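You operate a simulated robot arm through the tools that you are given. There is no shell and no other tool. Be economical: measure what you need, move in short steps, check, and stop when the job is done.

The job below is to be done with a simulated robot arm. You get a single attempt, and the scene is never put back.

TASK
Put one of the cards from the top of the small shelf in the parts tray. Fetch the bottle from the top of the hold table and set it in the yellow bucket. Take the open bottle on the top of the hold table and put it away on the second shelf from the bottom of the blue rack. Take the clear bottle on the top of the pack table and put it away on the shelf under the air panel. Put the jar that says "gear" from the dark belt on the steel scale top and the jar marked "heavy" on top of the blue scrubber. Fetch the beige rag and set it on top of the brown small carton on the top of the long steel table. Press the steel scale on button to switch it on. Shut the steel cabinet door. Take the drip tray and put it on the lower shelf of the hold table. Take the white pad on the top of the blue drum and put it away on the top of the spill kit table. Put the jug from the top of the grey drum on the top of the wall table. Open the cabinet four door. Do these in any order. Set down upright: open bottle, clear bottle, jar, jug.
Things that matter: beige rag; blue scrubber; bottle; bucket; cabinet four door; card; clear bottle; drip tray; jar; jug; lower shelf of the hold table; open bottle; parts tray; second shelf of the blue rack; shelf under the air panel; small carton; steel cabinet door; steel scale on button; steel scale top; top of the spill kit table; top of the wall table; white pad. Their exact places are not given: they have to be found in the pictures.

The check looks at the end state, three seconds after you hand in, the way a careful person would. Anything else that was tipped, shoved, dropped, spilled or broken makes it a failure.

THE ROBOT
A 7-joint arm with a fingered hand on a trunk, on a base that drives. Base frame: it is fixed to the floor where the robot stands at the start and does not move with it; the origin is under the middle of the robot, x ahead of it, y to its left, z up; the surface under the hand at the start is at about z = 0.756. Units: m, rad, N and s.
With the tool pointing down near the work surface it reaches from about 0.22 to 0.78 m from the robot's upright axis, wherever it stands. Its first joint turns from -2.897 to 2.897 rad. Places, roughly: beige rag (9x6x3 cm) [1.7, 0.5, 0.8]; blue scrubber [0.5, 0.5, 0.75]; bottle [2.5, 3, 1]; bucket (24x24x23 cm) [3.1, 3.1, 0.9]; cabinet four door [5.3, -4.1, 0.7]; card [0.5, 0, 1]; clear bottle (7x7x23 cm) [0.5, 3.1, 0.9]; drip tray [2.75, 0.5, 0.75]; jar [0, 0.5, 0.75]; jug [4.25, 3, 1]; lower shelf of the hold table [2.8, 3.2, 0.2]; open bottle (12x7x24 cm) [2.3, 3, 0.9]; parts tray [-3.5, 2, 0.75]; second shelf of the blue rack [8.1, -1, 0.6]; shelf under the air panel (27x17 cm) [1.68, -0.44, 0.6]; small carton [1.5, 0.25, 0.75]; steel cabinet door [3.4, 0.8, 0.3]; steel scale on button [2.1, 0.4, 0.8]; steel scale top [2.1, 0.3, 0.9]; top of the spill kit table [6.4, 3.3, 0.8]; top of the wall table [7.9, 1.2, 0.8]; white pad [5.5, 3.25, 1]. Payload 4 kg.
Tool frame: the origin (TCP) lies between the finger pads and is the grasp point; the fingertips stand 0.028 m ahead of it; z points along the fingers, y is the line along which they close. Largest opening 0.168 m; the body of the gripper starts 0.079 m behind the TCP. The gripper is a hand of 4 fingers: y runs from the thumb to the fingers, the wrist lies at [0, 0, -0.249] in the tool frame.
Orientation is that of the tool frame in the base frame, as a unit quaternion [w, x, y, z]. With the fingers straight down and closing along the base's y, the tool's x points along the base's -x, its y along +y and its z along -z.

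THE INTERFACE
- The arm moves only by the tool move_arm. Its argument "targets" is a list of rows, each a list of 6 numbers: the shift along the tool's x, y, z in m, then the turn, a rotation vector about the tool's x, y, z in rad. In form: [[dx, dy, dz, ax, ay, az], ...]. A call has 1 to 20 rows; each row shifts and turns the commanded pose from where the row before left it, along the tool's axes as they then stand. A row lasts 0.2 s, in which the tool goes at most 0.05 m and 0.15 rad; a call with a longer step from one row to the next is refused whole. Where a pose cannot be reached the arm comes as near as it can. A force on the tool above 40 N (or 10 N above the force at the start of the call, whichever is more), or a blocked arm, ends the call early, and 0.2 s more pass. In this call time passes only in rows, and 0.2 s behind the last. It gives the time, the measured TCP pose, the force on the tool (base axes), the opening and the grip force at its end, in the units of the frame above (readings bear some noise), with the torque about the TCP (base axes, N m) and any sound that the robot's microphone picked up.
- Cameras (640 x 400 px; columns grow to the right, rows downward): "scene" is now at [-0.0116, 0.209, 1.4826]; the picture's right is [0.70, -0.72, 0.00], its down [-0.63, -0.62, -0.47] and it looks along [0.33, 0.33, -0.88] (base axes); focal length 250 px, centre (320, 200). "wrist" rides on the gripper at [0.06, -0.06, -0.11] in the tool frame; the picture's right is [0.71, 0.71, 0.00], its down [-0.56, 0.56, -0.61] and it looks along [-0.43, 0.43, 0.79] (tool axes); focal length 265 px, centre (320, 200).
- grab_frame(camera): a new picture of that camera. The clock stands still meanwhile.
- raise_lower(by): slides the trunk up (or, below 0, down) by that many m; the arm and the scene camera ride with it, the base frame stays. It gives what a move gives, with no picture.
- steer(legs): drives the robot by 1 to 6 legs, each [ahead, turn to the left] in m and rad, along the robot's own axes; the way and the turn of a leg run together, so that a leg with both is an arc; at most 1.5 m and 3.142 rad a leg. The arm and the cameras ride along, it lands a little off, and it stops where it bumps. It gives what a move gives.
- move_fingers(finger1, finger2, finger3, thumb_bend): sets how far each is bent, from 0 (flat) to 100 (curled in); at 30 the hand is open as for a grip, at 70 the pads meet at the TCP. One left out holds its place. A second passes; each finger stops where it meets its share of the squeeze, and holds until it gets a number again. It is the only way to open and close the hand. It gives what a move gives, with no picture; readings hold the bend of each and the force on the fingers (four entries, about 0 where the hand has none), thumb and palm.
- turn_head(pan, tilt): turns the head with the scene camera to pan (to the left, within 2.705 rad either way) and tilt (down, from -0.506 to 1.204), counted from straight ahead of the robot. It gives what a move gives.
- probe_pixels(camera, pixels): for up to 12 pixels [column, row] of the newest picture of that camera ("zoom" is the newest enlarged one), the place [x, y, z] in the base frame of the surface seen there, good to about 0.002 m. The clock stands still meanwhile.
- inspect(camera, box): a new picture of the part [left, top, right, bottom] of that camera's present view, enlarged. The clock stands still meanwhile.
- close_job(): hands the job in; it is judged then, once.

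Work in short steps. Measure before you move; look again where a grasp or a placing could have gone wrong, and mend it. You have 371 turns and 324 pictures in all, those below and enlarged ones among them. Open the gripper and draw the arm clear of the work before you hand the job in, unless the task says otherwise; then end with one line.

The tools are called after "Call:" as a command line: name --pt "numbers of a row" for each row, then --argument value for the rest, lists and objects as JSON in quotes. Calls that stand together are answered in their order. move_arm: Moves the arm, as the interface text tells. Its arguments: {"type":"object","properties":{"targets":{"type":"array","items":{"type":"array","items":{"type":"number"}}}},"required":["targets"]} The other tools are called the same way: raise_lower (by) slides the trunk up or down; move_fingers (finger1, finger2, finger3, thumb_bend) moves the fingers one by one; steer (legs) drives the base; turn_head (pan, tilt) turns the head that bears the scene camera; grab_frame (camera) takes a picture; probe_pixels (camera, pixels) gives the place of the surface under pixels of a picture; inspect (camera, box) takes an enlarged picture of a part of a camera's view; close_job () hands the job in.

At the start:

```text
t: 0.0
eef_pos: [0.1415, 0.4054, 1.1871]
orientation: [0.0, -0.002, 1.0, 0.0]
contact_force: [-0.3, -0.2, -0.6]
moment: [0.01, -0.04, -0.01]
grip_width: 0.1679
grasp_force: 0.1
shape: jaw
bend: [30.0, 30.0, 30.0, 30.0]
finger forces: [0.0, 0.0, 0.1, 0.0, 0.1, 0.0]
trunk travel left (down, up): [-0.525, 0.065]
robot x, y, heading: [0.0005, 0.0012, 0.001]
head pan, tilt: [0.771, 1.086]
```

scene: 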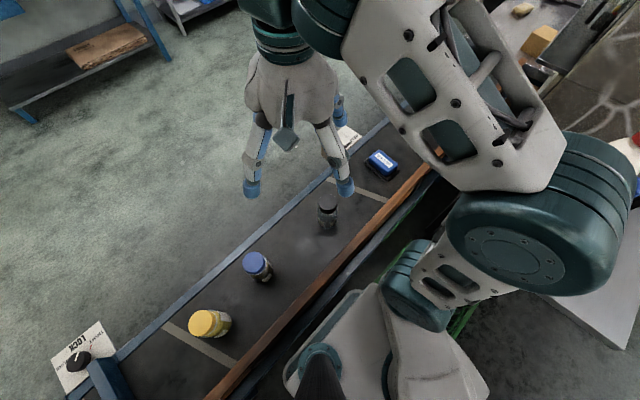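
wrist: 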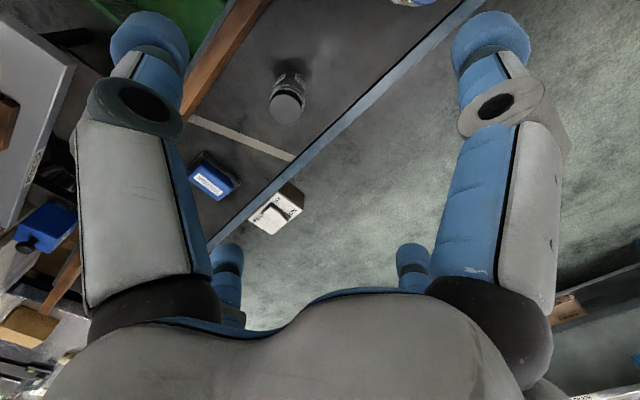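

The first pictures show a dark belt with three jars (scene px (208,323), (257,266), (327,212)) and a blue scrubber (381,165). I look around with the head before moving.

Call:
inspect --camera "scene" --box '[40, 130, 440, 380]'

Call:
probe_pixels --camera "scene" --pixels '[[208, 323], [257, 262], [327, 207], [381, 158], [383, 175], [300, 290], [230, 285], [200, 355], [80, 345], [250, 370], [410, 150]]'

```text
1.60 times, centred on (240, 255) of scene
```

zoom: 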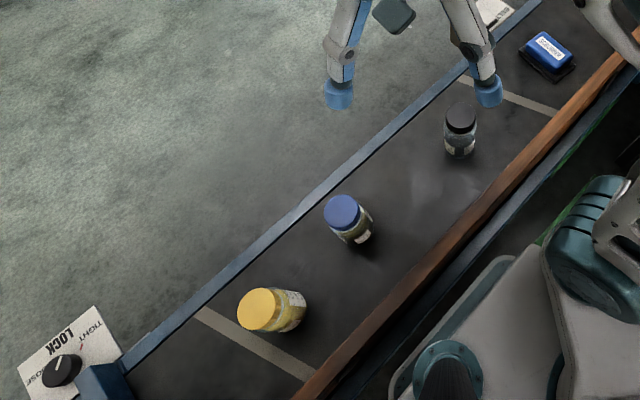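

```text
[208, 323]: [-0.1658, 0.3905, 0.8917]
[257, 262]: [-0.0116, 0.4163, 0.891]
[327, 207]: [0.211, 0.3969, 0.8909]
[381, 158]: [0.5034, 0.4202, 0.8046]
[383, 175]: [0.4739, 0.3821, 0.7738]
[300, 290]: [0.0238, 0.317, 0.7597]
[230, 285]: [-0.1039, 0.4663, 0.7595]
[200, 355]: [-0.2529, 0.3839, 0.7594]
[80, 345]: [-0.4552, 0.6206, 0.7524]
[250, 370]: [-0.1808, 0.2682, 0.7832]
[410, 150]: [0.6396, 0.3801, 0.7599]
```

Jars stand on the belt at x≈-0.17, -0.01, 0.21, tops z 0.891. I look around with the head.

Call:
turn_head --pan 0.0 --tilt 0.5

Call:
grab_frame --camera "scene"

Call:
turn_head --pan 0.9 --tilt 0.4

Call:
grab_frame --camera "scene"

Call:
turn_head --pan -0.9 --tilt 0.4

Call:
grab_frame --camera "scene"

Call:
turn_head --pan 2.2 --tilt 0.4

Call:
grab_frame --camera "scene"

```text
t: 1.1
eef_pos: [0.1408, 0.4033, 1.1888]
orientation: [-0.001, -0.003, 1.0, 0.0]
contact_force: [0.3, 0.8, 0.9]
moment: [-0.01, 0.02, -0.03]
grip_width: 0.1679
grasp_force: 0.0
shape: jaw
bend: [30.0, 30.0, 30.0, 30.0]
finger forces: [0.0, 0.1, 0.1, 0.0, 0.0, 0.0]
trunk travel left (down, up): [-0.525, 0.065]
robot x, y, heading: [-0.0002, -0.0012, 0.005]
head pan, tilt: [0.0, 0.499]
```

```text
320 pictures are left
```

scene: 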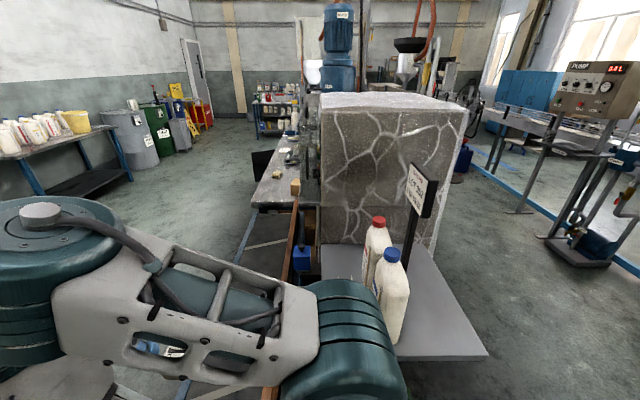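

```text
t: 2.3
eef_pos: [0.1423, 0.4044, 1.188]
orientation: [0.001, -0.003, 1.0, 0.0]
contact_force: [0.6, 0.3, 0.9]
moment: [0.03, 0.03, 0.05]
grip_width: 0.1679
grasp_force: 0.1
shape: jaw
bend: [30.0, 30.0, 30.0, 30.0]
finger forces: [0.0, 0.0, 0.1, 0.1, 0.0, 0.0]
trunk travel left (down, up): [-0.525, 0.065]
robot x, y, heading: [0.0002, -0.0009, 0.001]
head pan, tilt: [0.901, 0.4]
```

```text
319 pictures are left
```

scene: 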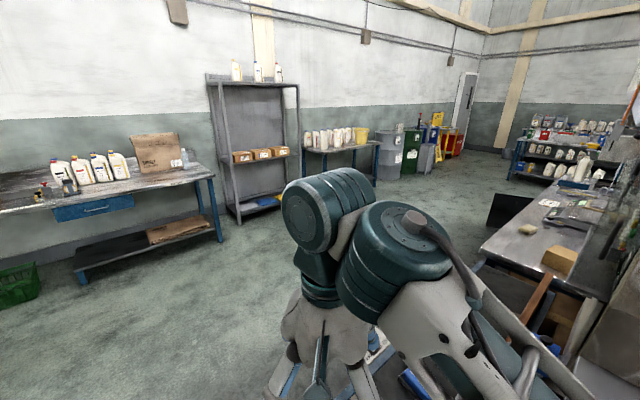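

```text
t: 4.1
eef_pos: [0.1426, 0.4045, 1.1875]
orientation: [0.0, -0.004, 1.0, -0.001]
contact_force: [0.1, -0.4, 0.5]
moment: [-0.02, 0.03, 0.01]
grip_width: 0.168
grasp_force: 0.1
shape: jaw
bend: [30.0, 30.0, 30.0, 30.0]
finger forces: [0.0, 0.0, 0.0, 0.0, 0.1, 0.0]
trunk travel left (down, up): [-0.525, 0.065]
robot x, y, heading: [-0.0019, 0.0018, 0.0]
head pan, tilt: [-0.901, 0.4]
```

```text
318 pictures are left
```

scene: 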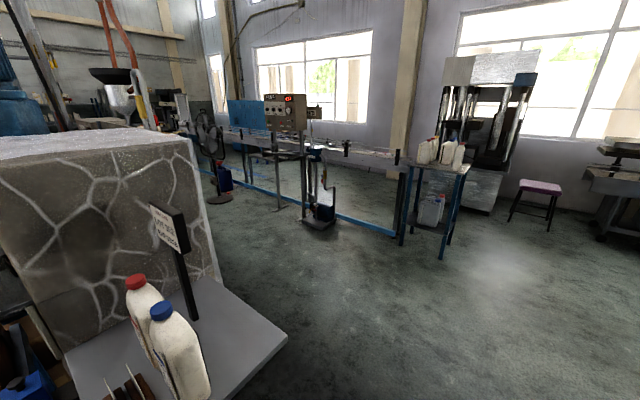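

```text
t: 6.8
eef_pos: [0.1425, 0.4038, 1.188]
orientation: [0.0, -0.003, 1.0, 0.0]
contact_force: [0.2, -0.6, -0.1]
moment: [0.0, 0.02, 0.02]
grip_width: 0.1682
grasp_force: 0.0
shape: jaw
bend: [30.0, 30.0, 30.0, 30.0]
finger forces: [0.0, 0.1, 0.0, 0.0, 0.1, 0.0]
trunk travel left (down, up): [-0.525, 0.065]
robot x, y, heading: [0.0016, 0.0019, -0.001]
head pan, tilt: [2.201, 0.4]
```

```text
317 pictures are left
```

scene: 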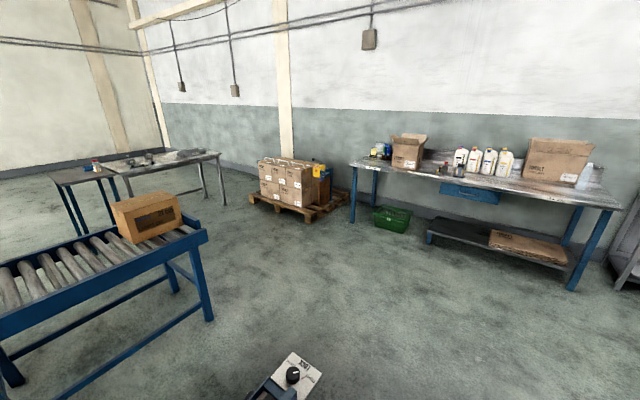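

I need details near the small shelf in front; I look there with the head.

Call:
turn_head --pan -0.5 --tilt 0.9

Call:
grab_frame --camera "scene"

Call:
turn_head --pan -2.2 --tilt 0.5

Call:
grab_frame --camera "scene"

```text
t: 9.2
eef_pos: [0.1424, 0.403, 1.1873]
orientation: [0.0, -0.003, 1.0, 0.0]
contact_force: [0.9, 0.0, 0.8]
moment: [-0.02, -0.03, -0.02]
grip_width: 0.1681
grasp_force: 0.1
shape: jaw
bend: [30.0, 30.0, 30.0, 30.0]
finger forces: [0.0, 0.0, 0.0, 0.1, 0.1, 0.0]
trunk travel left (down, up): [-0.525, 0.065]
robot x, y, heading: [-0.002, -0.001, -0.001]
head pan, tilt: [-0.499, 0.901]
```

```text
316 pictures are left
```

scene: 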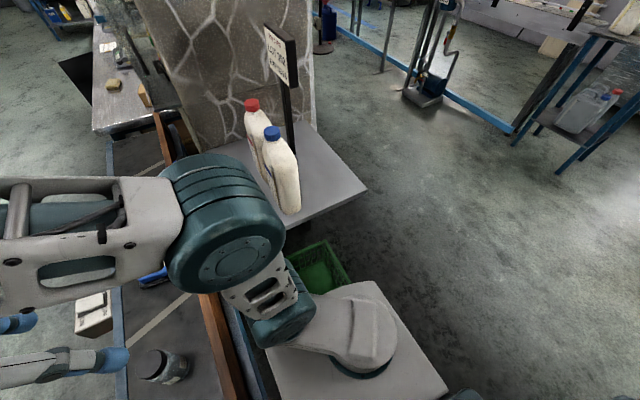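

```text
t: 10.9
eef_pos: [0.1427, 0.405, 1.1882]
orientation: [0.0, -0.002, 1.0, 0.0]
contact_force: [0.8, 0.0, -0.2]
moment: [-0.02, 0.0, 0.02]
grip_width: 0.168
grasp_force: 0.1
shape: jaw
bend: [30.0, 30.0, 30.0, 30.0]
finger forces: [0.1, 0.0, 0.0, 0.1, 0.0, 0.1]
trunk travel left (down, up): [-0.525, 0.065]
robot x, y, heading: [-0.0023, 0.0042, 0.003]
head pan, tilt: [-2.201, 0.499]
```

```text
315 pictures are left
```

scene: 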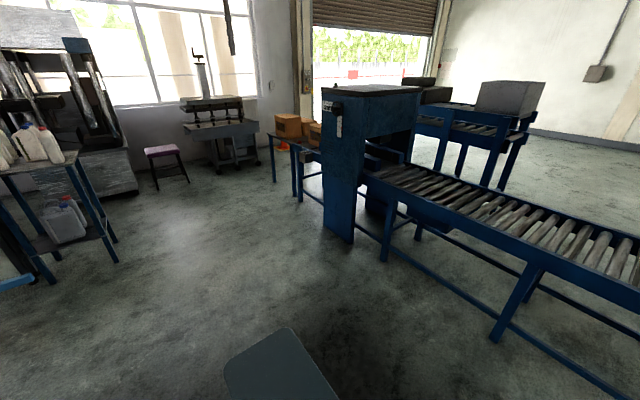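

I look back at the jars and zoom on their labels.

Call:
turn_head --pan 1.6 --tilt 1.0

Call:
grab_frame --camera "scene"

```text
t: 14.0
eef_pos: [0.1428, 0.4044, 1.1886]
orientation: [0.0, -0.002, 1.0, 0.0]
contact_force: [0.6, 0.0, -0.7]
moment: [0.0, -0.03, -0.01]
grip_width: 0.1678
grasp_force: 0.0
shape: jaw
bend: [30.0, 30.0, 30.0, 30.0]
finger forces: [0.0, 0.0, 0.0, 0.0, 0.1, 0.0]
trunk travel left (down, up): [-0.525, 0.065]
robot x, y, heading: [0.001, 0.0012, 0.005]
head pan, tilt: [1.6, 1.0]
```

```text
314 pictures are left
```

scene: 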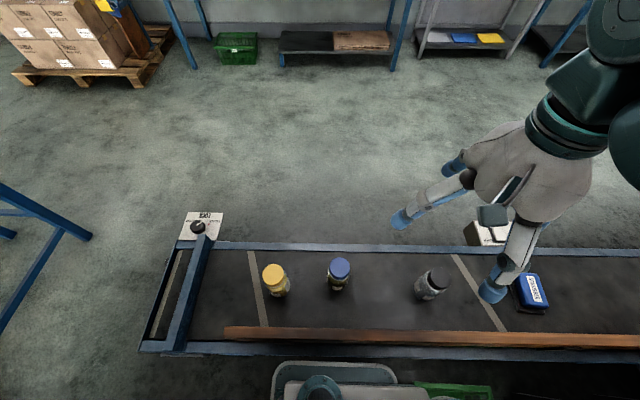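

Call:
inspect --camera "scene" --box '[255, 252, 351, 312]'

Call:
inspect --camera "scene" --box '[380, 255, 476, 315]'

Call:
inspect --camera "scene" --box '[470, 210, 566, 320]'

Call:
inspect --camera "scene" --box '[130, 200, 250, 275]'

```text
6.67 times, centred on (303, 282) of scene
```

zoom: 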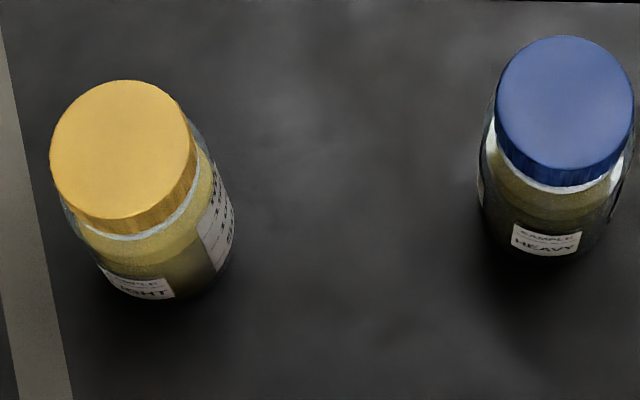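

```text
6.67 times, centred on (428, 285) of scene
```

zoom: 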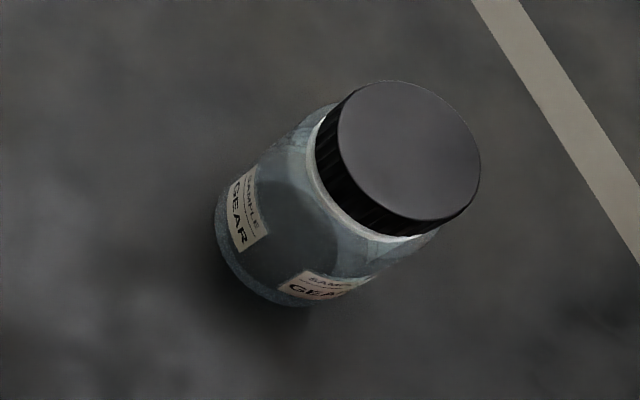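

```text
3.64 times, centred on (518, 265) of scene
```

zoom: 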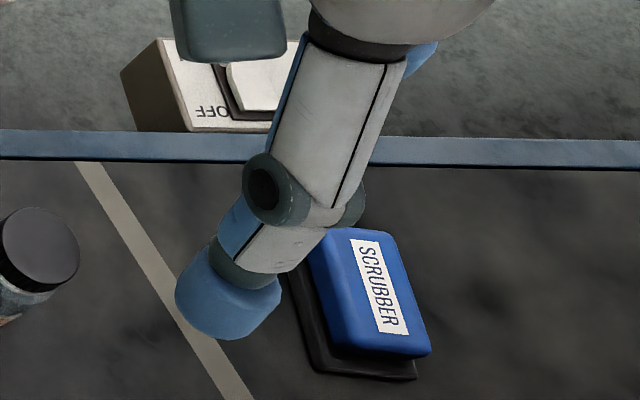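

```text
5.33 times, centred on (190, 238) of scene
```

zoom: 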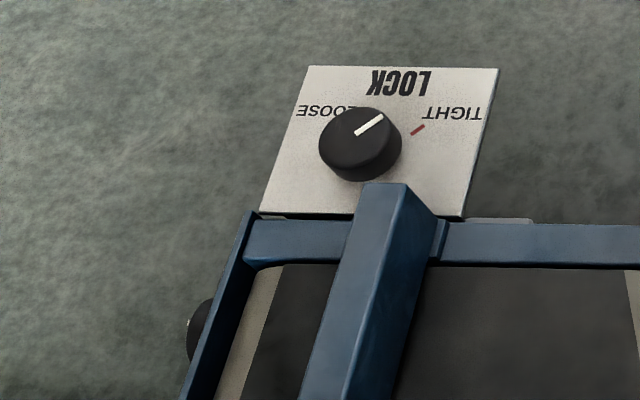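

Black cap = GEAR at (0.21,0.40), blue cap = HEAVY at (-0.01,0.42). I measure caps and the scrubber precisely.

Call:
probe_pixels --camera "scene" --pixels '[[329, 267], [350, 267], [340, 259], [340, 274], [427, 276], [449, 276], [438, 268], [531, 282], [519, 292], [546, 303], [525, 308], [540, 275]]'

Call:
grab_frame --camera "wrist"

```text
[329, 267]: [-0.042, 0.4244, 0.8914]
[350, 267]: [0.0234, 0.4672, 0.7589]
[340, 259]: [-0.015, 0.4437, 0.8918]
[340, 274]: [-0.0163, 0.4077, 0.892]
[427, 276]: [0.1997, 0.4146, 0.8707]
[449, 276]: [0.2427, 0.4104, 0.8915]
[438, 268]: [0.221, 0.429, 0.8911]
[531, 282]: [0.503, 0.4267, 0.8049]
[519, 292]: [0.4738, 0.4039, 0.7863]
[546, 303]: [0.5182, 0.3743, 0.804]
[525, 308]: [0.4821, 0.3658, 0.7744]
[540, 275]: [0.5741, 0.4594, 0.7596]
```

```text
309 pictures are left
```

wrist: 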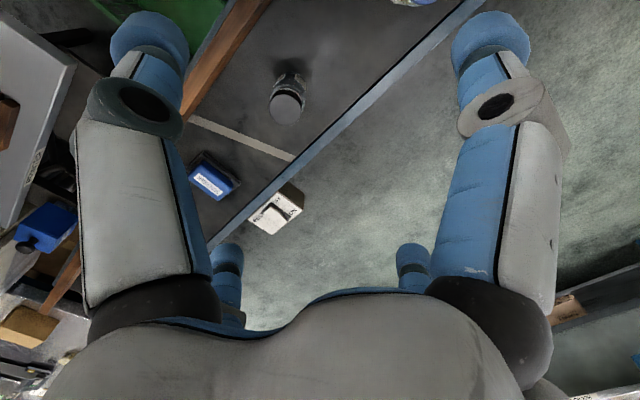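

Heavy cap centre ≈(-0.014,0.42). I move above it, open hand staying high.

Call:
move_arm --pt "0.039 0.004 0.02 0 0 0" --pt "0.039 0.004 0.02 0 0 0" --pt "0.039 0.004 0.02 0 0 0" --pt "0.039 0.004 0.02 0 0 0" --pt "0 0 0.04 0 0 0"

Call:
grab_frame --camera "scene"

Call:
grab_frame --camera "wrist"

```text
t: 15.2
eef_pos: [-0.0151, 0.4196, 1.0669]
orientation: [0.0, -0.003, 1.0, 0.0]
contact_force: [-0.4, 0.0, -0.3]
moment: [0.0, -0.02, -0.02]
grip_width: 0.1678
grasp_force: 0.1
shape: jaw
bend: [30.0, 30.0, 30.0, 30.0]
finger forces: [0.1, 0.0, 0.0, 0.1, 0.1, 0.1]
trunk travel left (down, up): [-0.525, 0.065]
robot x, y, heading: [0.0027, 0.0011, -0.0]
head pan, tilt: [1.6, 1.0]
```

```text
308 pictures are left
```

scene: 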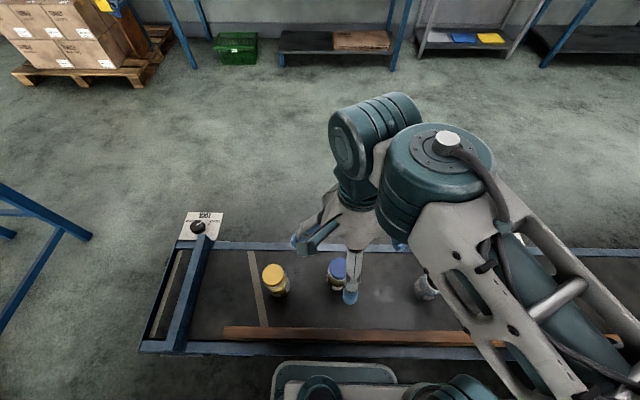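

```text
307 pictures are left
```

wrist: 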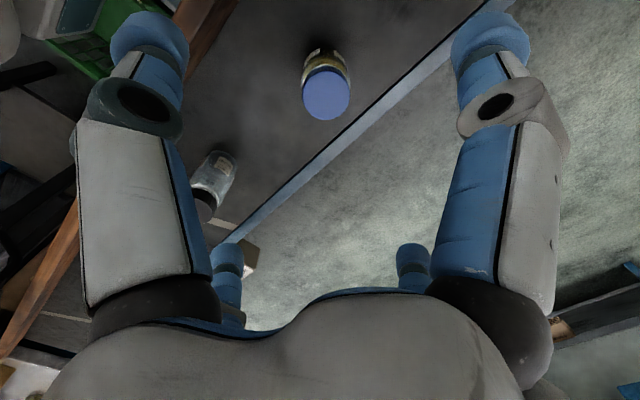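

The cap sits almost at the tool axis (wrist px (326,93), expected (320,98)). I probe the fingertips in both pictures to learn the hand's layout.

Call:
probe_pixels --camera "wrist" --pixels '[[150, 40], [490, 40], [228, 255], [412, 255], [326, 93], [205, 205]]'

Call:
probe_pixels --camera "scene" --pixels '[[350, 297], [297, 240], [398, 246]]'

Call:
inspect --camera "scene" --box '[270, 190, 440, 310]'

```text
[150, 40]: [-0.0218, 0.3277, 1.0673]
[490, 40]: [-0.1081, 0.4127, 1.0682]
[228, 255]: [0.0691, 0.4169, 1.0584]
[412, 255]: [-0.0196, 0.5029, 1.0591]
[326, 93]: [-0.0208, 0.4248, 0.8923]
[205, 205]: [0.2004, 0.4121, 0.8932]
```

```text
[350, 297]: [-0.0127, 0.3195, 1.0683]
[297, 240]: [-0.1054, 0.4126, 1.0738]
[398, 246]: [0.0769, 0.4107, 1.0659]
```

```text
3.33 times, centred on (355, 250) of scene
```

zoom: 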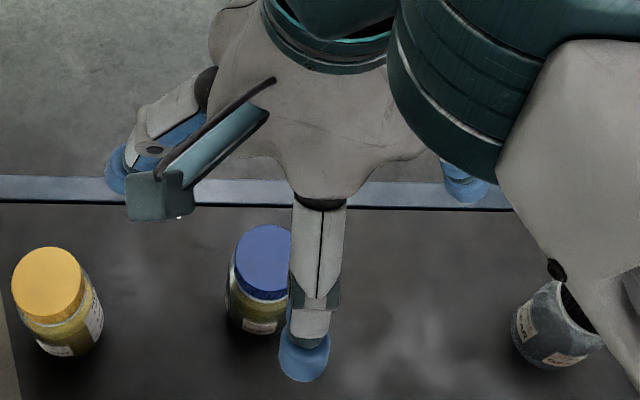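

Fingers sit on ±x and ±y around the TCP, so the hand centres objects. I narrow the fingers to 42 to clear the neighbours, then descend on the heavy jar.

Call:
move_fingers --finger1 42 --finger2 42 --finger3 42 --thumb_bend 42

Call:
move_arm --pt "0.002 0.003 0.04 0 0 0" --pt "0 0 0.04 0 0 0" --pt "0 0 0.04 0 0 0"

Call:
grab_frame --camera "wrist"

Call:
grab_frame --camera "scene"

```text
t: 16.2
eef_pos: [-0.0152, 0.4198, 1.0659]
orientation: [0.0, -0.003, 1.0, 0.001]
contact_force: [0.5, 0.1, -0.4]
moment: [-0.02, 0.0, -0.01]
grip_width: 0.0823
grasp_force: 0.1
shape: fingers
bend: [42.0, 42.0, 42.0, 42.0]
finger forces: [0.1, 0.1, 0.0, 0.1, 0.1, 0.0]
trunk travel left (down, up): [-0.525, 0.065]
robot x, y, heading: [-0.0007, 0.0039, 0.005]
head pan, tilt: [1.6, 1.0]
```

```text
t: 17.0
eef_pos: [-0.0178, 0.4233, 0.9463]
orientation: [0.0, -0.003, 1.0, 0.0]
contact_force: [0.1, -0.7, 0.9]
moment: [-0.04, -0.01, 0.01]
grip_width: 0.0821
grasp_force: 0.1
shape: fingers
bend: [42.0, 42.0, 42.0, 42.0]
finger forces: [0.0, 0.0, 0.0, 0.0, 0.1, 0.0]
trunk travel left (down, up): [-0.525, 0.065]
robot x, y, heading: [0.0034, 0.0005, 0.0]
head pan, tilt: [1.6, 1.0]
```

```text
305 pictures are left
```

wrist: 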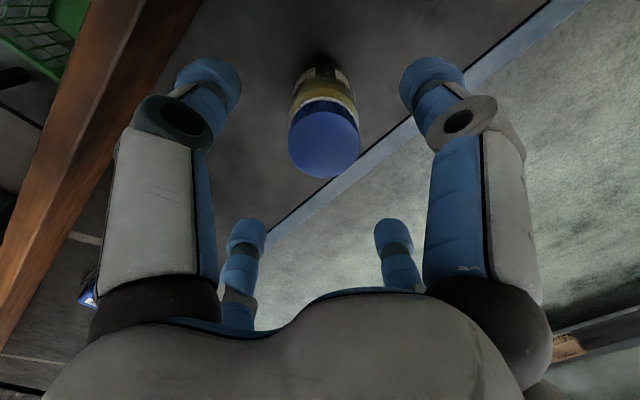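

```text
304 pictures are left
```

scene: 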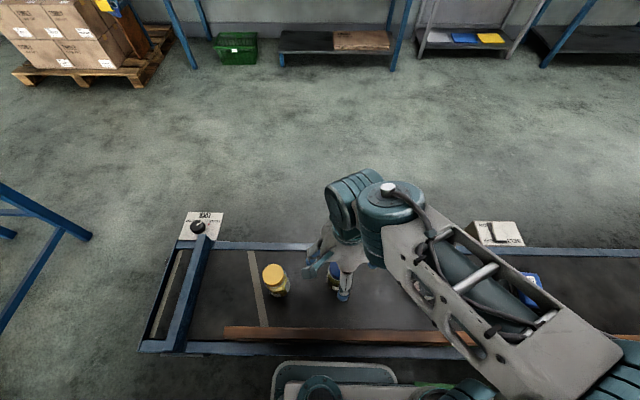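

The jar lies between the fingers; I widen to 38 and check cap centre by probing cap edges.

Call:
probe_pixels --camera "wrist" --pixels '[[291, 146], [358, 146], [325, 112], [325, 173], [325, 143]]'

Call:
move_fingers --finger1 38 --finger2 38 --finger3 38 --thumb_bend 38

```text
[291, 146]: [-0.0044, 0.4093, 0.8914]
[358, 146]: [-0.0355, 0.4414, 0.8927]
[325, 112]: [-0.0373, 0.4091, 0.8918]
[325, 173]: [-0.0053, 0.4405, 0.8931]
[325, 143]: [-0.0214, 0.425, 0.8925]
```

```text
t: 18.0
eef_pos: [-0.0167, 0.4249, 0.9488]
orientation: [0.0, -0.003, 1.0, 0.0]
contact_force: [-0.2, -0.6, -0.7]
moment: [0.02, -0.03, -0.04]
grip_width: 0.0933
grasp_force: 0.1
shape: fingers
bend: [38.0, 38.0, 38.0, 38.0]
finger forces: [0.1, 0.0, 0.0, 0.1, 0.0, 0.1]
trunk travel left (down, up): [-0.525, 0.065]
robot x, y, heading: [0.001, 0.0031, -0.0]
head pan, tilt: [1.6, 1.0]
```

Cap centre (-0.021,0.425), diameter ~0.046. I shift 4 mm and descend to z≈0.835, then close.

Call:
move_arm --pt "0.004 0.0 0.03 0 0 0" --pt "0 0 0.04 0 0 0" --pt "0 0 0.04 0 0 0"

Call:
move_fingers --finger1 70 --finger2 70 --finger3 70 --thumb_bend 70

Call:
move_arm --pt "0.0 0.0 -0.03 0 0 0" --pt "0 0 -0.04 0 0 0" --pt "0 0 -0.04 0 0 0"

Call:
grab_frame --camera "wrist"

```text
t: 18.8
eef_pos: [-0.0216, 0.4229, 0.8354]
orientation: [0.0, -0.003, 1.0, 0.0]
contact_force: [0.0, 0.4, -0.4]
moment: [-0.02, -0.01, -0.01]
grip_width: 0.0937
grasp_force: 0.0
shape: fingers
bend: [38.0, 38.0, 38.0, 38.0]
finger forces: [0.0, 0.1, 0.1, 0.1, 0.0, 0.1]
trunk travel left (down, up): [-0.525, 0.065]
robot x, y, heading: [-0.0008, -0.0005, -0.0]
head pan, tilt: [1.6, 1.0]
```

```text
t: 19.8
eef_pos: [-0.0214, 0.424, 0.8364]
orientation: [0.001, -0.003, 1.0, 0.0]
contact_force: [-0.4, -0.9, 0.0]
moment: [0.0, 0.01, -0.04]
grip_width: 0.0322
grasp_force: 20.8
shape: fingers
bend: [58.0, 56.0, 57.0, 59.0]
finger forces: [7.8, 8.7, 6.4, 0.0, 18.6, 0.1]
trunk travel left (down, up): [-0.525, 0.065]
robot x, y, heading: [-0.0024, -0.0049, 0.004]
head pan, tilt: [1.6, 1.0]
```

```text
t: 20.6
eef_pos: [-0.0201, 0.4204, 0.946]
orientation: [0.0, -0.002, 1.0, -0.001]
contact_force: [-0.5, -0.2, -1.0]
moment: [-0.01, -0.03, -0.01]
grip_width: 0.032
grasp_force: 20.4
shape: fingers
bend: [58.0, 56.0, 57.0, 59.0]
finger forces: [7.8, 8.5, 6.4, 0.0, 18.7, 0.0]
trunk travel left (down, up): [-0.525, 0.065]
robot x, y, heading: [-0.0005, -0.0036, -0.003]
head pan, tilt: [1.6, 1.0]
```

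```text
303 pictures are left
```

wrist: 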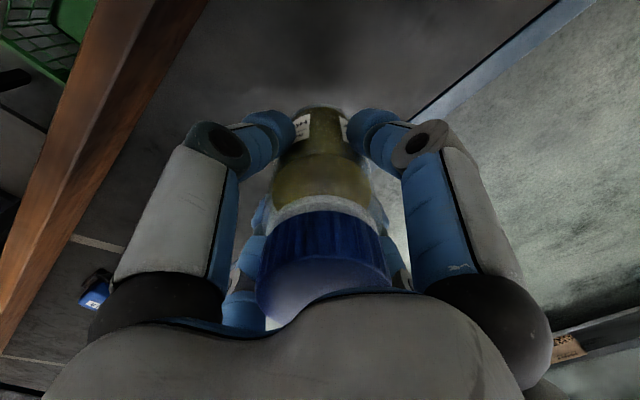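

The heavy jar is held. I lift further and carry it toward x≈0.40 at z≈1.05, then look at the scrubber.

Call:
move_arm --pt "0 0 -0.05 0 0 0" --pt "0 0 -0.05 0 0 0" --pt "-0.045 0 0 0 0 0" --pt "-0.045 0 0 0 0 0" --pt "-0.045 0 0 0 0 0" --pt "-0.045 0 0 0 0 0" --pt "-0.045 0 0 0 0 0" --pt "-0.045 0 0 0 0 0" --pt "-0.045 0 0 0 0 0" --pt "-0.045 0 0 0 0 0"

Call:
turn_head --pan 0.9 --tilt 0.9

Call:
grab_frame --camera "scene"

Call:
grab_frame --camera "wrist"

```text
t: 22.8
eef_pos: [0.3412, 0.424, 1.0468]
orientation: [0.0, -0.003, 1.0, 0.0]
contact_force: [0.3, 0.5, -2.5]
moment: [0.0, 0.08, -0.01]
grip_width: 0.0319
grasp_force: 20.4
shape: fingers
bend: [58.0, 56.0, 57.0, 59.0]
finger forces: [7.8, 8.9, 6.3, 0.0, 18.2, 0.0]
trunk travel left (down, up): [-0.525, 0.065]
robot x, y, heading: [0.0011, -0.0015, 0.003]
head pan, tilt: [1.6, 1.0]
```

```text
t: 23.9
eef_pos: [0.3405, 0.4234, 1.0457]
orientation: [-0.001, -0.002, 1.0, 0.0]
contact_force: [-0.5, 0.1, -2.2]
moment: [-0.01, -0.02, 0.01]
grip_width: 0.0319
grasp_force: 20.6
shape: fingers
bend: [58.0, 56.0, 57.0, 59.0]
finger forces: [7.8, 8.8, 6.3, 0.1, 17.9, 0.0]
trunk travel left (down, up): [-0.525, 0.065]
robot x, y, heading: [-0.0035, -0.0018, 0.003]
head pan, tilt: [0.901, 0.901]
```

```text
302 pictures are left
```

scene: 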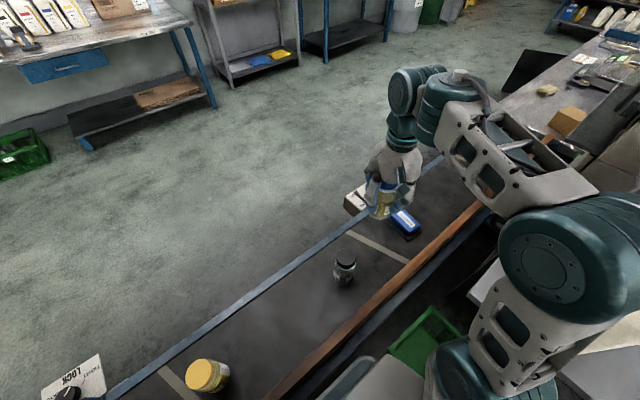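

```text
301 pictures are left
```

wrist: 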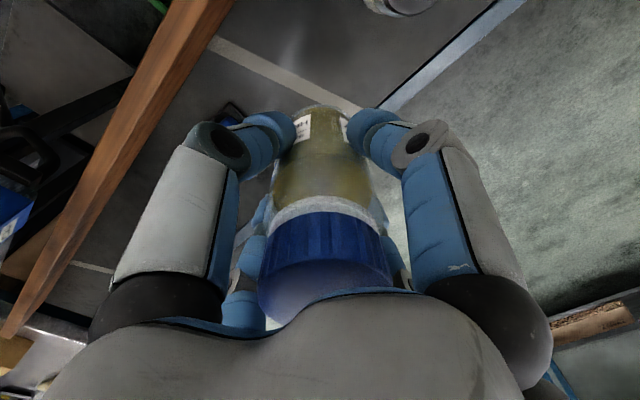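

The scrubber is visible at scene px (405,223); I zoom and probe its corners.

Call:
inspect --camera "scene" --box '[365, 190, 445, 250]'

```text
6.67 times, centred on (405, 220) of scene
```

zoom: 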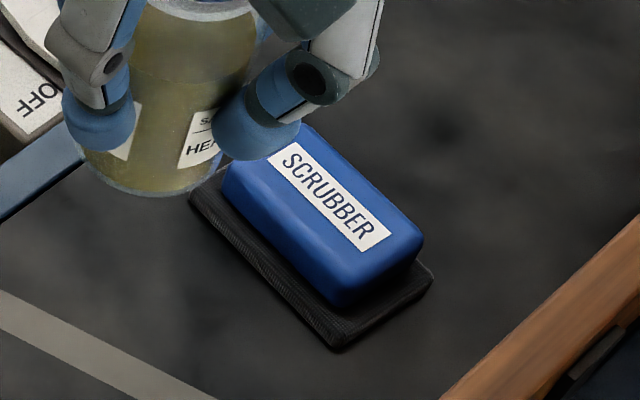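

Call:
probe_pixels --camera "zoom" --pixels '[[355, 275], [410, 235], [310, 140], [235, 180], [330, 205], [300, 160], [375, 240], [335, 335], [425, 280]]'

```text
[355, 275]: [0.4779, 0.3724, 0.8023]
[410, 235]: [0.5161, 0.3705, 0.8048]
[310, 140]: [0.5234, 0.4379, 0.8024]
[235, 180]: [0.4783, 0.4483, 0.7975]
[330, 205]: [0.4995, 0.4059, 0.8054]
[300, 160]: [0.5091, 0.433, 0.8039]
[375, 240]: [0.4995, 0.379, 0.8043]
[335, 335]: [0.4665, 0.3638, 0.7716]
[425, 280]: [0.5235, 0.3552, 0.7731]
```

Scrubber top centre ≈(0.500,0.408), z 0.805. I carry the jar above it to z≈0.93.

Call:
move_arm --pt "-0.04 -0.004 0 0 0 0" --pt "-0.04 -0.004 0 0 0 0" --pt "-0.04 -0.004 0 0 0 0" --pt "-0.04 -0.004 0 0 0 0" --pt "0 0 0.04 0 0 0" --pt "0 0 0.04 0 0 0" --pt "0 0 0.03 0 0 0"

Call:
inspect --camera "scene" --box '[365, 170, 461, 240]'

Call:
grab_frame --camera "wrist"

```text
t: 25.5
eef_pos: [0.501, 0.4096, 0.9388]
orientation: [0.0, -0.003, 1.0, 0.0]
contact_force: [-0.2, 0.7, -2.3]
moment: [-0.01, 0.01, 0.0]
grip_width: 0.0317
grasp_force: 20.8
shape: fingers
bend: [58.0, 56.0, 57.0, 59.0]
finger forces: [7.9, 8.8, 6.5, 0.0, 17.8, 0.0]
trunk travel left (down, up): [-0.525, 0.065]
robot x, y, heading: [0.0005, 0.0021, -0.003]
head pan, tilt: [0.901, 0.901]
```

```text
5.71 times, centred on (413, 205) of scene
```

zoom: 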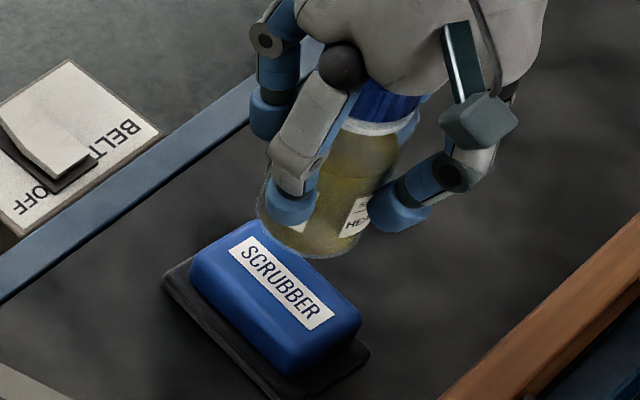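

```text
298 pictures are left
```

wrist: 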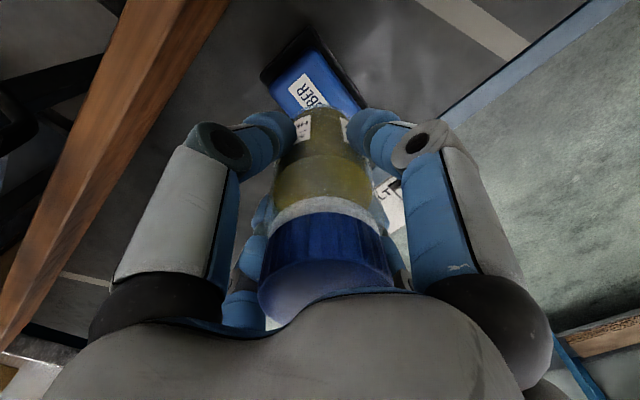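

Jar is above the scrubber. I lower gently.

Call:
move_arm --pt "0 -0.002 0.03 0 0 0" --pt "0 0 0.015 0 0 0" --pt "0 0 0.007 0 0 0"

Call:
inspect --camera "scene" --box '[365, 170, 461, 240]'

```text
t: 26.3
eef_pos: [0.5006, 0.4073, 0.885]
orientation: [0.001, -0.003, 1.0, -0.001]
contact_force: [0.0, 0.6, -1.2]
moment: [0.0, 0.0, -0.01]
grip_width: 0.0316
grasp_force: 20.5
shape: fingers
bend: [58.0, 56.0, 57.0, 59.0]
finger forces: [7.9, 9.0, 6.5, 0.0, 17.9, 0.0]
trunk travel left (down, up): [-0.525, 0.065]
robot x, y, heading: [-0.0018, -0.0028, -0.003]
head pan, tilt: [0.901, 0.901]
```

```text
5.71 times, centred on (413, 205) of scene
```

zoom: 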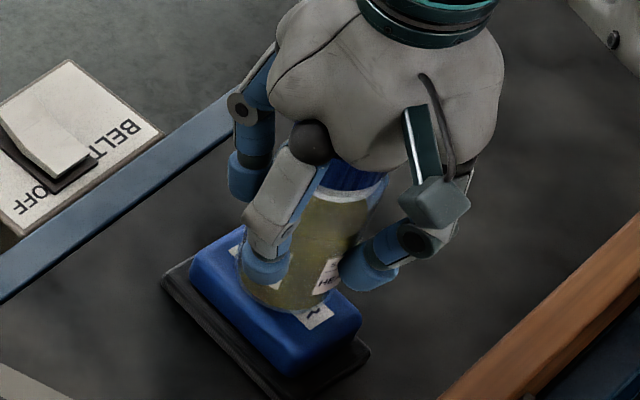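

Force dropping from -2.3 to -1.2 N hints near contact; I step down a few millimetres more.

Call:
move_arm --pt "0 0 0.003 0 0 0"

Call:
move_fingers --finger1 50 --finger2 50 --finger3 50 --thumb_bend 50

Call:
move_fingers --finger1 38 --finger2 38 --finger3 38 --thumb_bend 38

Call:
inspect --camera "scene" --box '[365, 170, 461, 240]'

```text
t: 26.7
eef_pos: [0.5001, 0.4088, 0.8829]
orientation: [0.0, -0.003, 1.0, 0.0]
contact_force: [-0.3, -0.5, -1.8]
moment: [-0.02, 0.01, 0.03]
grip_width: 0.0315
grasp_force: 20.4
shape: fingers
bend: [58.0, 56.0, 57.0, 59.0]
finger forces: [7.9, 8.9, 6.5, 0.0, 17.7, 0.1]
trunk travel left (down, up): [-0.525, 0.065]
robot x, y, heading: [-0.0037, 0.0006, 0.003]
head pan, tilt: [0.901, 0.901]
```

```text
t: 27.7
eef_pos: [0.5005, 0.4082, 0.8829]
orientation: [0.001, -0.002, 1.0, 0.0]
contact_force: [0.4, 0.1, -0.2]
moment: [0.01, -0.01, -0.01]
grip_width: 0.0568
grasp_force: 0.0
shape: fingers
bend: [50.0, 50.0, 50.0, 50.0]
finger forces: [0.0, 0.1, 0.0, 0.0, 0.0, 0.0]
trunk travel left (down, up): [-0.525, 0.065]
robot x, y, heading: [0.0004, 0.0044, -0.007]
head pan, tilt: [0.901, 0.901]
```

```text
t: 28.7
eef_pos: [0.5006, 0.4084, 0.8829]
orientation: [0.0, -0.003, 1.0, 0.0]
contact_force: [0.3, 0.3, 1.3]
moment: [0.01, -0.01, 0.01]
grip_width: 0.093
grasp_force: 0.1
shape: fingers
bend: [38.0, 38.0, 38.0, 38.0]
finger forces: [0.0, 0.1, 0.1, 0.0, 0.1, 0.0]
trunk travel left (down, up): [-0.525, 0.065]
robot x, y, heading: [0.0012, -0.0028, -0.002]
head pan, tilt: [0.901, 0.901]
```

```text
5.71 times, centred on (413, 205) of scene
```

zoom: 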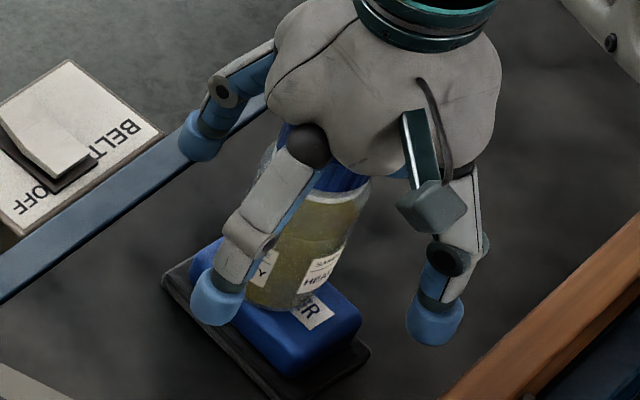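

The jar stands. I rise straight up and go back over the gear jar.

Call:
move_arm --pt "0 0 -0.04 0 0 0" --pt "0 0 -0.04 0 0 0" --pt "0 0 -0.04 0 0 0" --pt "0 0 -0.04 0 0 0" --pt "0.047 0 0 0 0 0" --pt "0.047 0 0 0 0 0" --pt "0.047 0 0 0 0 0" --pt "0.047 0 0 0 0 0" --pt "0.047 0 0 0 0 0" --pt "0.047 0 0 0 0 0"

Call:
grab_frame --camera "scene"

Call:
grab_frame --camera "wrist"

```text
t: 30.9
eef_pos: [0.219, 0.4051, 1.0441]
orientation: [0.0, -0.003, 1.0, 0.0]
contact_force: [-0.2, -0.1, 0.0]
moment: [-0.04, -0.01, -0.01]
grip_width: 0.0937
grasp_force: 0.1
shape: fingers
bend: [38.0, 38.0, 38.0, 38.0]
finger forces: [0.1, 0.1, 0.0, 0.1, 0.0, 0.1]
trunk travel left (down, up): [-0.525, 0.065]
robot x, y, heading: [-0.0018, 0.0029, 0.002]
head pan, tilt: [0.901, 0.901]
```

```text
295 pictures are left
```

scene: 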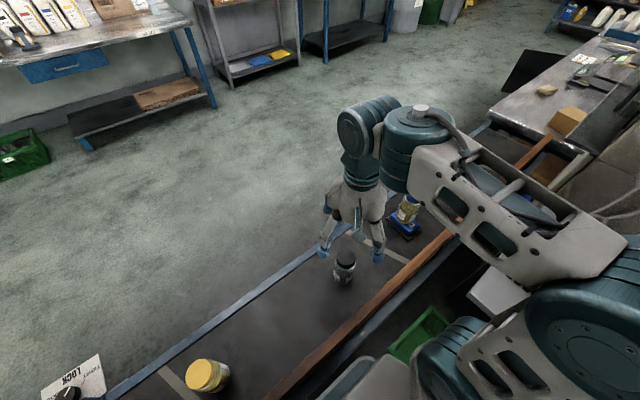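

```text
294 pictures are left
```

wrist: 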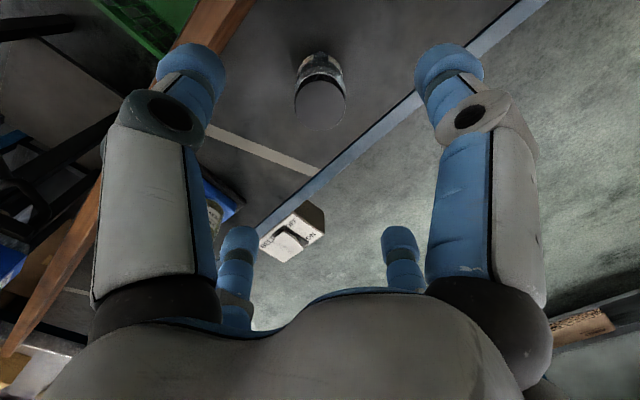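

I check the gear cap centre by probing.

Call:
probe_pixels --camera "wrist" --pixels '[[295, 102], [344, 102], [319, 82], [319, 122], [319, 102]]'

```text
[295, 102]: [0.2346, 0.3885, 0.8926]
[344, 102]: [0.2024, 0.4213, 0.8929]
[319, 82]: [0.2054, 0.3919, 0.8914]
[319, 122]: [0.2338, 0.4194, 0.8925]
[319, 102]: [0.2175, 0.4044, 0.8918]
```

Cap centre (0.2175,0.4045), aligned. I descend, grip and lift.

Call:
move_arm --pt "0.001 0 0.049 0 0 0" --pt "0 0 0.05 0 0 0" --pt "0 0 0.05 0 0 0" --pt "0 0 0.05 0 0 0" --pt "0 0 0.01 0 0 0"

Call:
move_fingers --finger1 70 --finger2 70 --finger3 70 --thumb_bend 70

Call:
move_arm --pt "0 0 -0.05 0 0 0" --pt "0 0 -0.05 0 0 0" --pt "0 0 -0.05 0 0 0" --pt "0 0 -0.05 0 0 0" --pt "0 0 -0.05 0 0 0" --pt "0 0 -0.05 0 0 0"

Call:
grab_frame --camera "wrist"

Call:
grab_frame --camera "scene"

```text
t: 32.1
eef_pos: [0.2159, 0.4057, 0.8327]
orientation: [0.001, -0.002, 1.0, -0.001]
contact_force: [0.1, -0.2, -0.3]
moment: [-0.02, -0.01, -0.02]
grip_width: 0.0934
grasp_force: 0.0
shape: fingers
bend: [38.0, 38.0, 38.0, 38.0]
finger forces: [0.1, 0.0, 0.0, 0.0, 0.0, 0.1]
trunk travel left (down, up): [-0.525, 0.065]
robot x, y, heading: [0.0005, -0.0014, -0.001]
head pan, tilt: [0.901, 0.901]
```

```text
t: 33.1
eef_pos: [0.216, 0.4056, 0.8323]
orientation: [0.0, -0.003, 1.0, -0.001]
contact_force: [0.0, 0.2, 0.7]
moment: [-0.01, 0.01, -0.01]
grip_width: 0.0322
grasp_force: 21.0
shape: fingers
bend: [58.0, 56.0, 57.0, 59.0]
finger forces: [7.4, 8.7, 6.8, 0.0, 18.8, 0.0]
trunk travel left (down, up): [-0.525, 0.065]
robot x, y, heading: [0.0021, -0.0005, 0.001]
head pan, tilt: [0.901, 0.901]
```

```text
t: 34.5
eef_pos: [0.2186, 0.4055, 1.1329]
orientation: [0.0, -0.003, 1.0, -0.002]
contact_force: [-0.4, -0.2, 0.4]
moment: [0.01, 0.01, 0.03]
grip_width: 0.0317
grasp_force: 20.4
shape: fingers
bend: [58.0, 56.0, 57.0, 59.0]
finger forces: [7.3, 8.8, 6.7, 0.1, 18.4, 0.0]
trunk travel left (down, up): [-0.525, 0.065]
robot x, y, heading: [0.0022, 0.0002, -0.0]
head pan, tilt: [0.901, 0.901]
```

```text
293 pictures are left
```

wrist: 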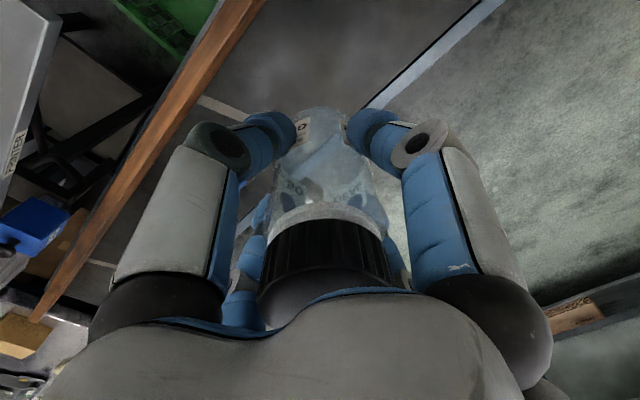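

```text
292 pictures are left
```

scene: 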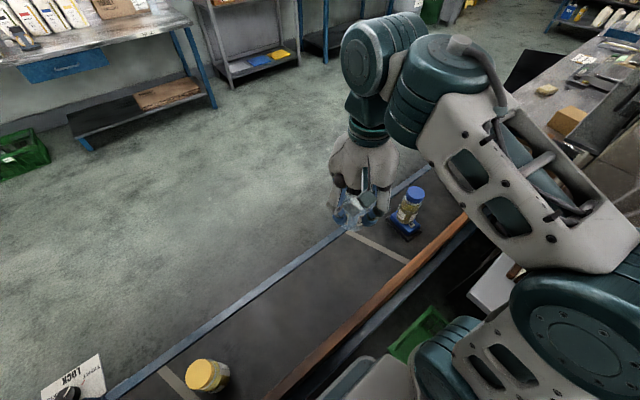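

Gear jar held (bottom ≈ TCP−0.074). I map the floor around for driving.

Call:
turn_head --pan 2.6 --tilt 0.8

Call:
grab_frame --camera "scene"

Call:
turn_head --pan -1.2 --tilt 1.1

Call:
grab_frame --camera "scene"

Call:
probe_pixels --camera "scene" --pixels '[[320, 200], [320, 300], [320, 380], [200, 300], [100, 300], [450, 300], [500, 380]]'

```text
t: 36.2
eef_pos: [0.2195, 0.4068, 1.1318]
orientation: [0.0, -0.003, 1.0, 0.0]
contact_force: [0.3, -0.7, -0.2]
moment: [0.0, -0.03, -0.04]
grip_width: 0.0319
grasp_force: 20.7
shape: fingers
bend: [58.0, 56.0, 57.0, 59.0]
finger forces: [7.2, 8.8, 6.6, 0.1, 18.4, 0.1]
trunk travel left (down, up): [-0.525, 0.065]
robot x, y, heading: [-0.0012, -0.0043, 0.0]
head pan, tilt: [2.601, 0.799]
```

```text
291 pictures are left
```

scene: 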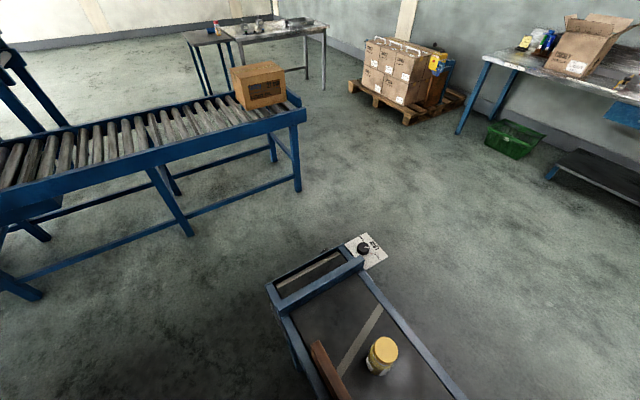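

```text
t: 39.4
eef_pos: [0.2186, 0.4058, 1.1318]
orientation: [0.0, -0.003, 1.0, 0.0]
contact_force: [0.0, 0.4, 0.1]
moment: [0.04, 0.02, 0.01]
grip_width: 0.0317
grasp_force: 21.0
shape: fingers
bend: [58.0, 56.0, 57.0, 59.0]
finger forces: [7.1, 8.8, 6.8, 0.1, 18.4, 0.1]
trunk travel left (down, up): [-0.525, 0.065]
robot x, y, heading: [-0.0026, -0.002, -0.003]
head pan, tilt: [-1.201, 1.1]
```

```text
290 pictures are left
```

scene: 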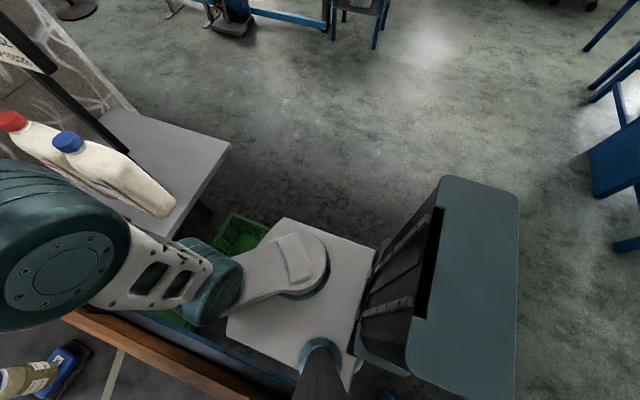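

```text
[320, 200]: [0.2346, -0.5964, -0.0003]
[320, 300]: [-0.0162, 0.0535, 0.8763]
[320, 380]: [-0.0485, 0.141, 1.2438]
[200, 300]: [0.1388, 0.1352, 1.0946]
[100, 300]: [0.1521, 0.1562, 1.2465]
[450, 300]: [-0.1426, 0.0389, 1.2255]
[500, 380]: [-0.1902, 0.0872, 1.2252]
```

The robot sits beside the belt with a green crate ahead on the floor. I map what is behind before backing.

Call:
turn_head --pan 2.7 --tilt 0.6

Call:
grab_frame --camera "scene"

Call:
turn_head --pan -2.7 --tilt 0.6

Call:
grab_frame --camera "scene"

```text
t: 42.6
eef_pos: [0.2184, 0.4059, 1.1331]
orientation: [0.001, -0.003, 1.0, 0.0]
contact_force: [0.0, -0.5, 0.3]
moment: [0.02, -0.02, 0.0]
grip_width: 0.0318
grasp_force: 20.6
shape: fingers
bend: [58.0, 56.0, 57.0, 59.0]
finger forces: [7.2, 8.7, 6.7, 0.1, 18.3, 0.1]
trunk travel left (down, up): [-0.525, 0.065]
robot x, y, heading: [0.001, -0.006, -0.007]
head pan, tilt: [2.7, 0.6]
```

```text
289 pictures are left
```

scene: 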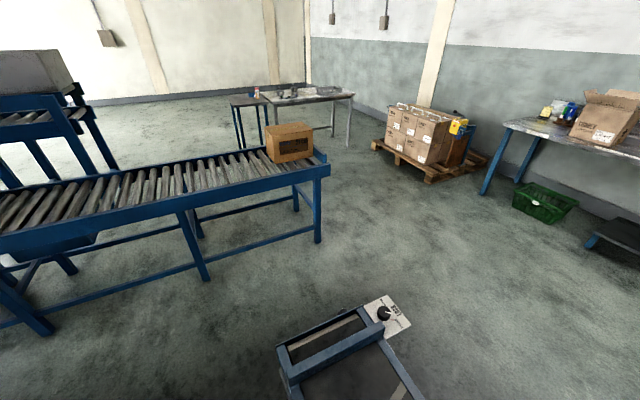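

```text
t: 46.8
eef_pos: [0.2184, 0.4056, 1.1312]
orientation: [0.001, -0.003, 1.0, 0.0]
contact_force: [0.3, 0.4, -0.2]
moment: [-0.01, 0.02, 0.0]
grip_width: 0.0317
grasp_force: 20.7
shape: fingers
bend: [58.0, 56.0, 57.0, 59.0]
finger forces: [7.2, 8.8, 6.6, 0.0, 18.4, 0.0]
trunk travel left (down, up): [-0.525, 0.065]
robot x, y, heading: [0.0002, 0.0029, 0.0]
head pan, tilt: [-2.7, 0.6]
```

```text
288 pictures are left
```

scene: 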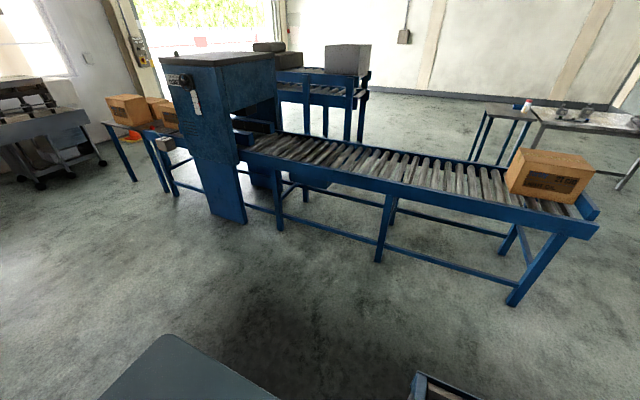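

I probe the conveyor legs and belt end.

Call:
probe_pixels --camera "scene" --pixels '[[512, 303], [378, 261], [280, 230], [598, 232], [245, 222], [300, 340], [400, 320], [412, 378], [200, 345], [526, 104]]'

```text
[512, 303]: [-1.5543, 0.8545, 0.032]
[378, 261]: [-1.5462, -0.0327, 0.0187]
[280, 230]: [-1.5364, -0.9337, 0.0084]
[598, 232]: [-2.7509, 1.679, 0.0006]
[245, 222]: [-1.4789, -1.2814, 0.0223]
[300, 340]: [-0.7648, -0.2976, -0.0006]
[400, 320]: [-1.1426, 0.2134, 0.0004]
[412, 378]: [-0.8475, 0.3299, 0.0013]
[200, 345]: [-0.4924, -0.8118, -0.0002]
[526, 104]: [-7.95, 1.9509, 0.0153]
```

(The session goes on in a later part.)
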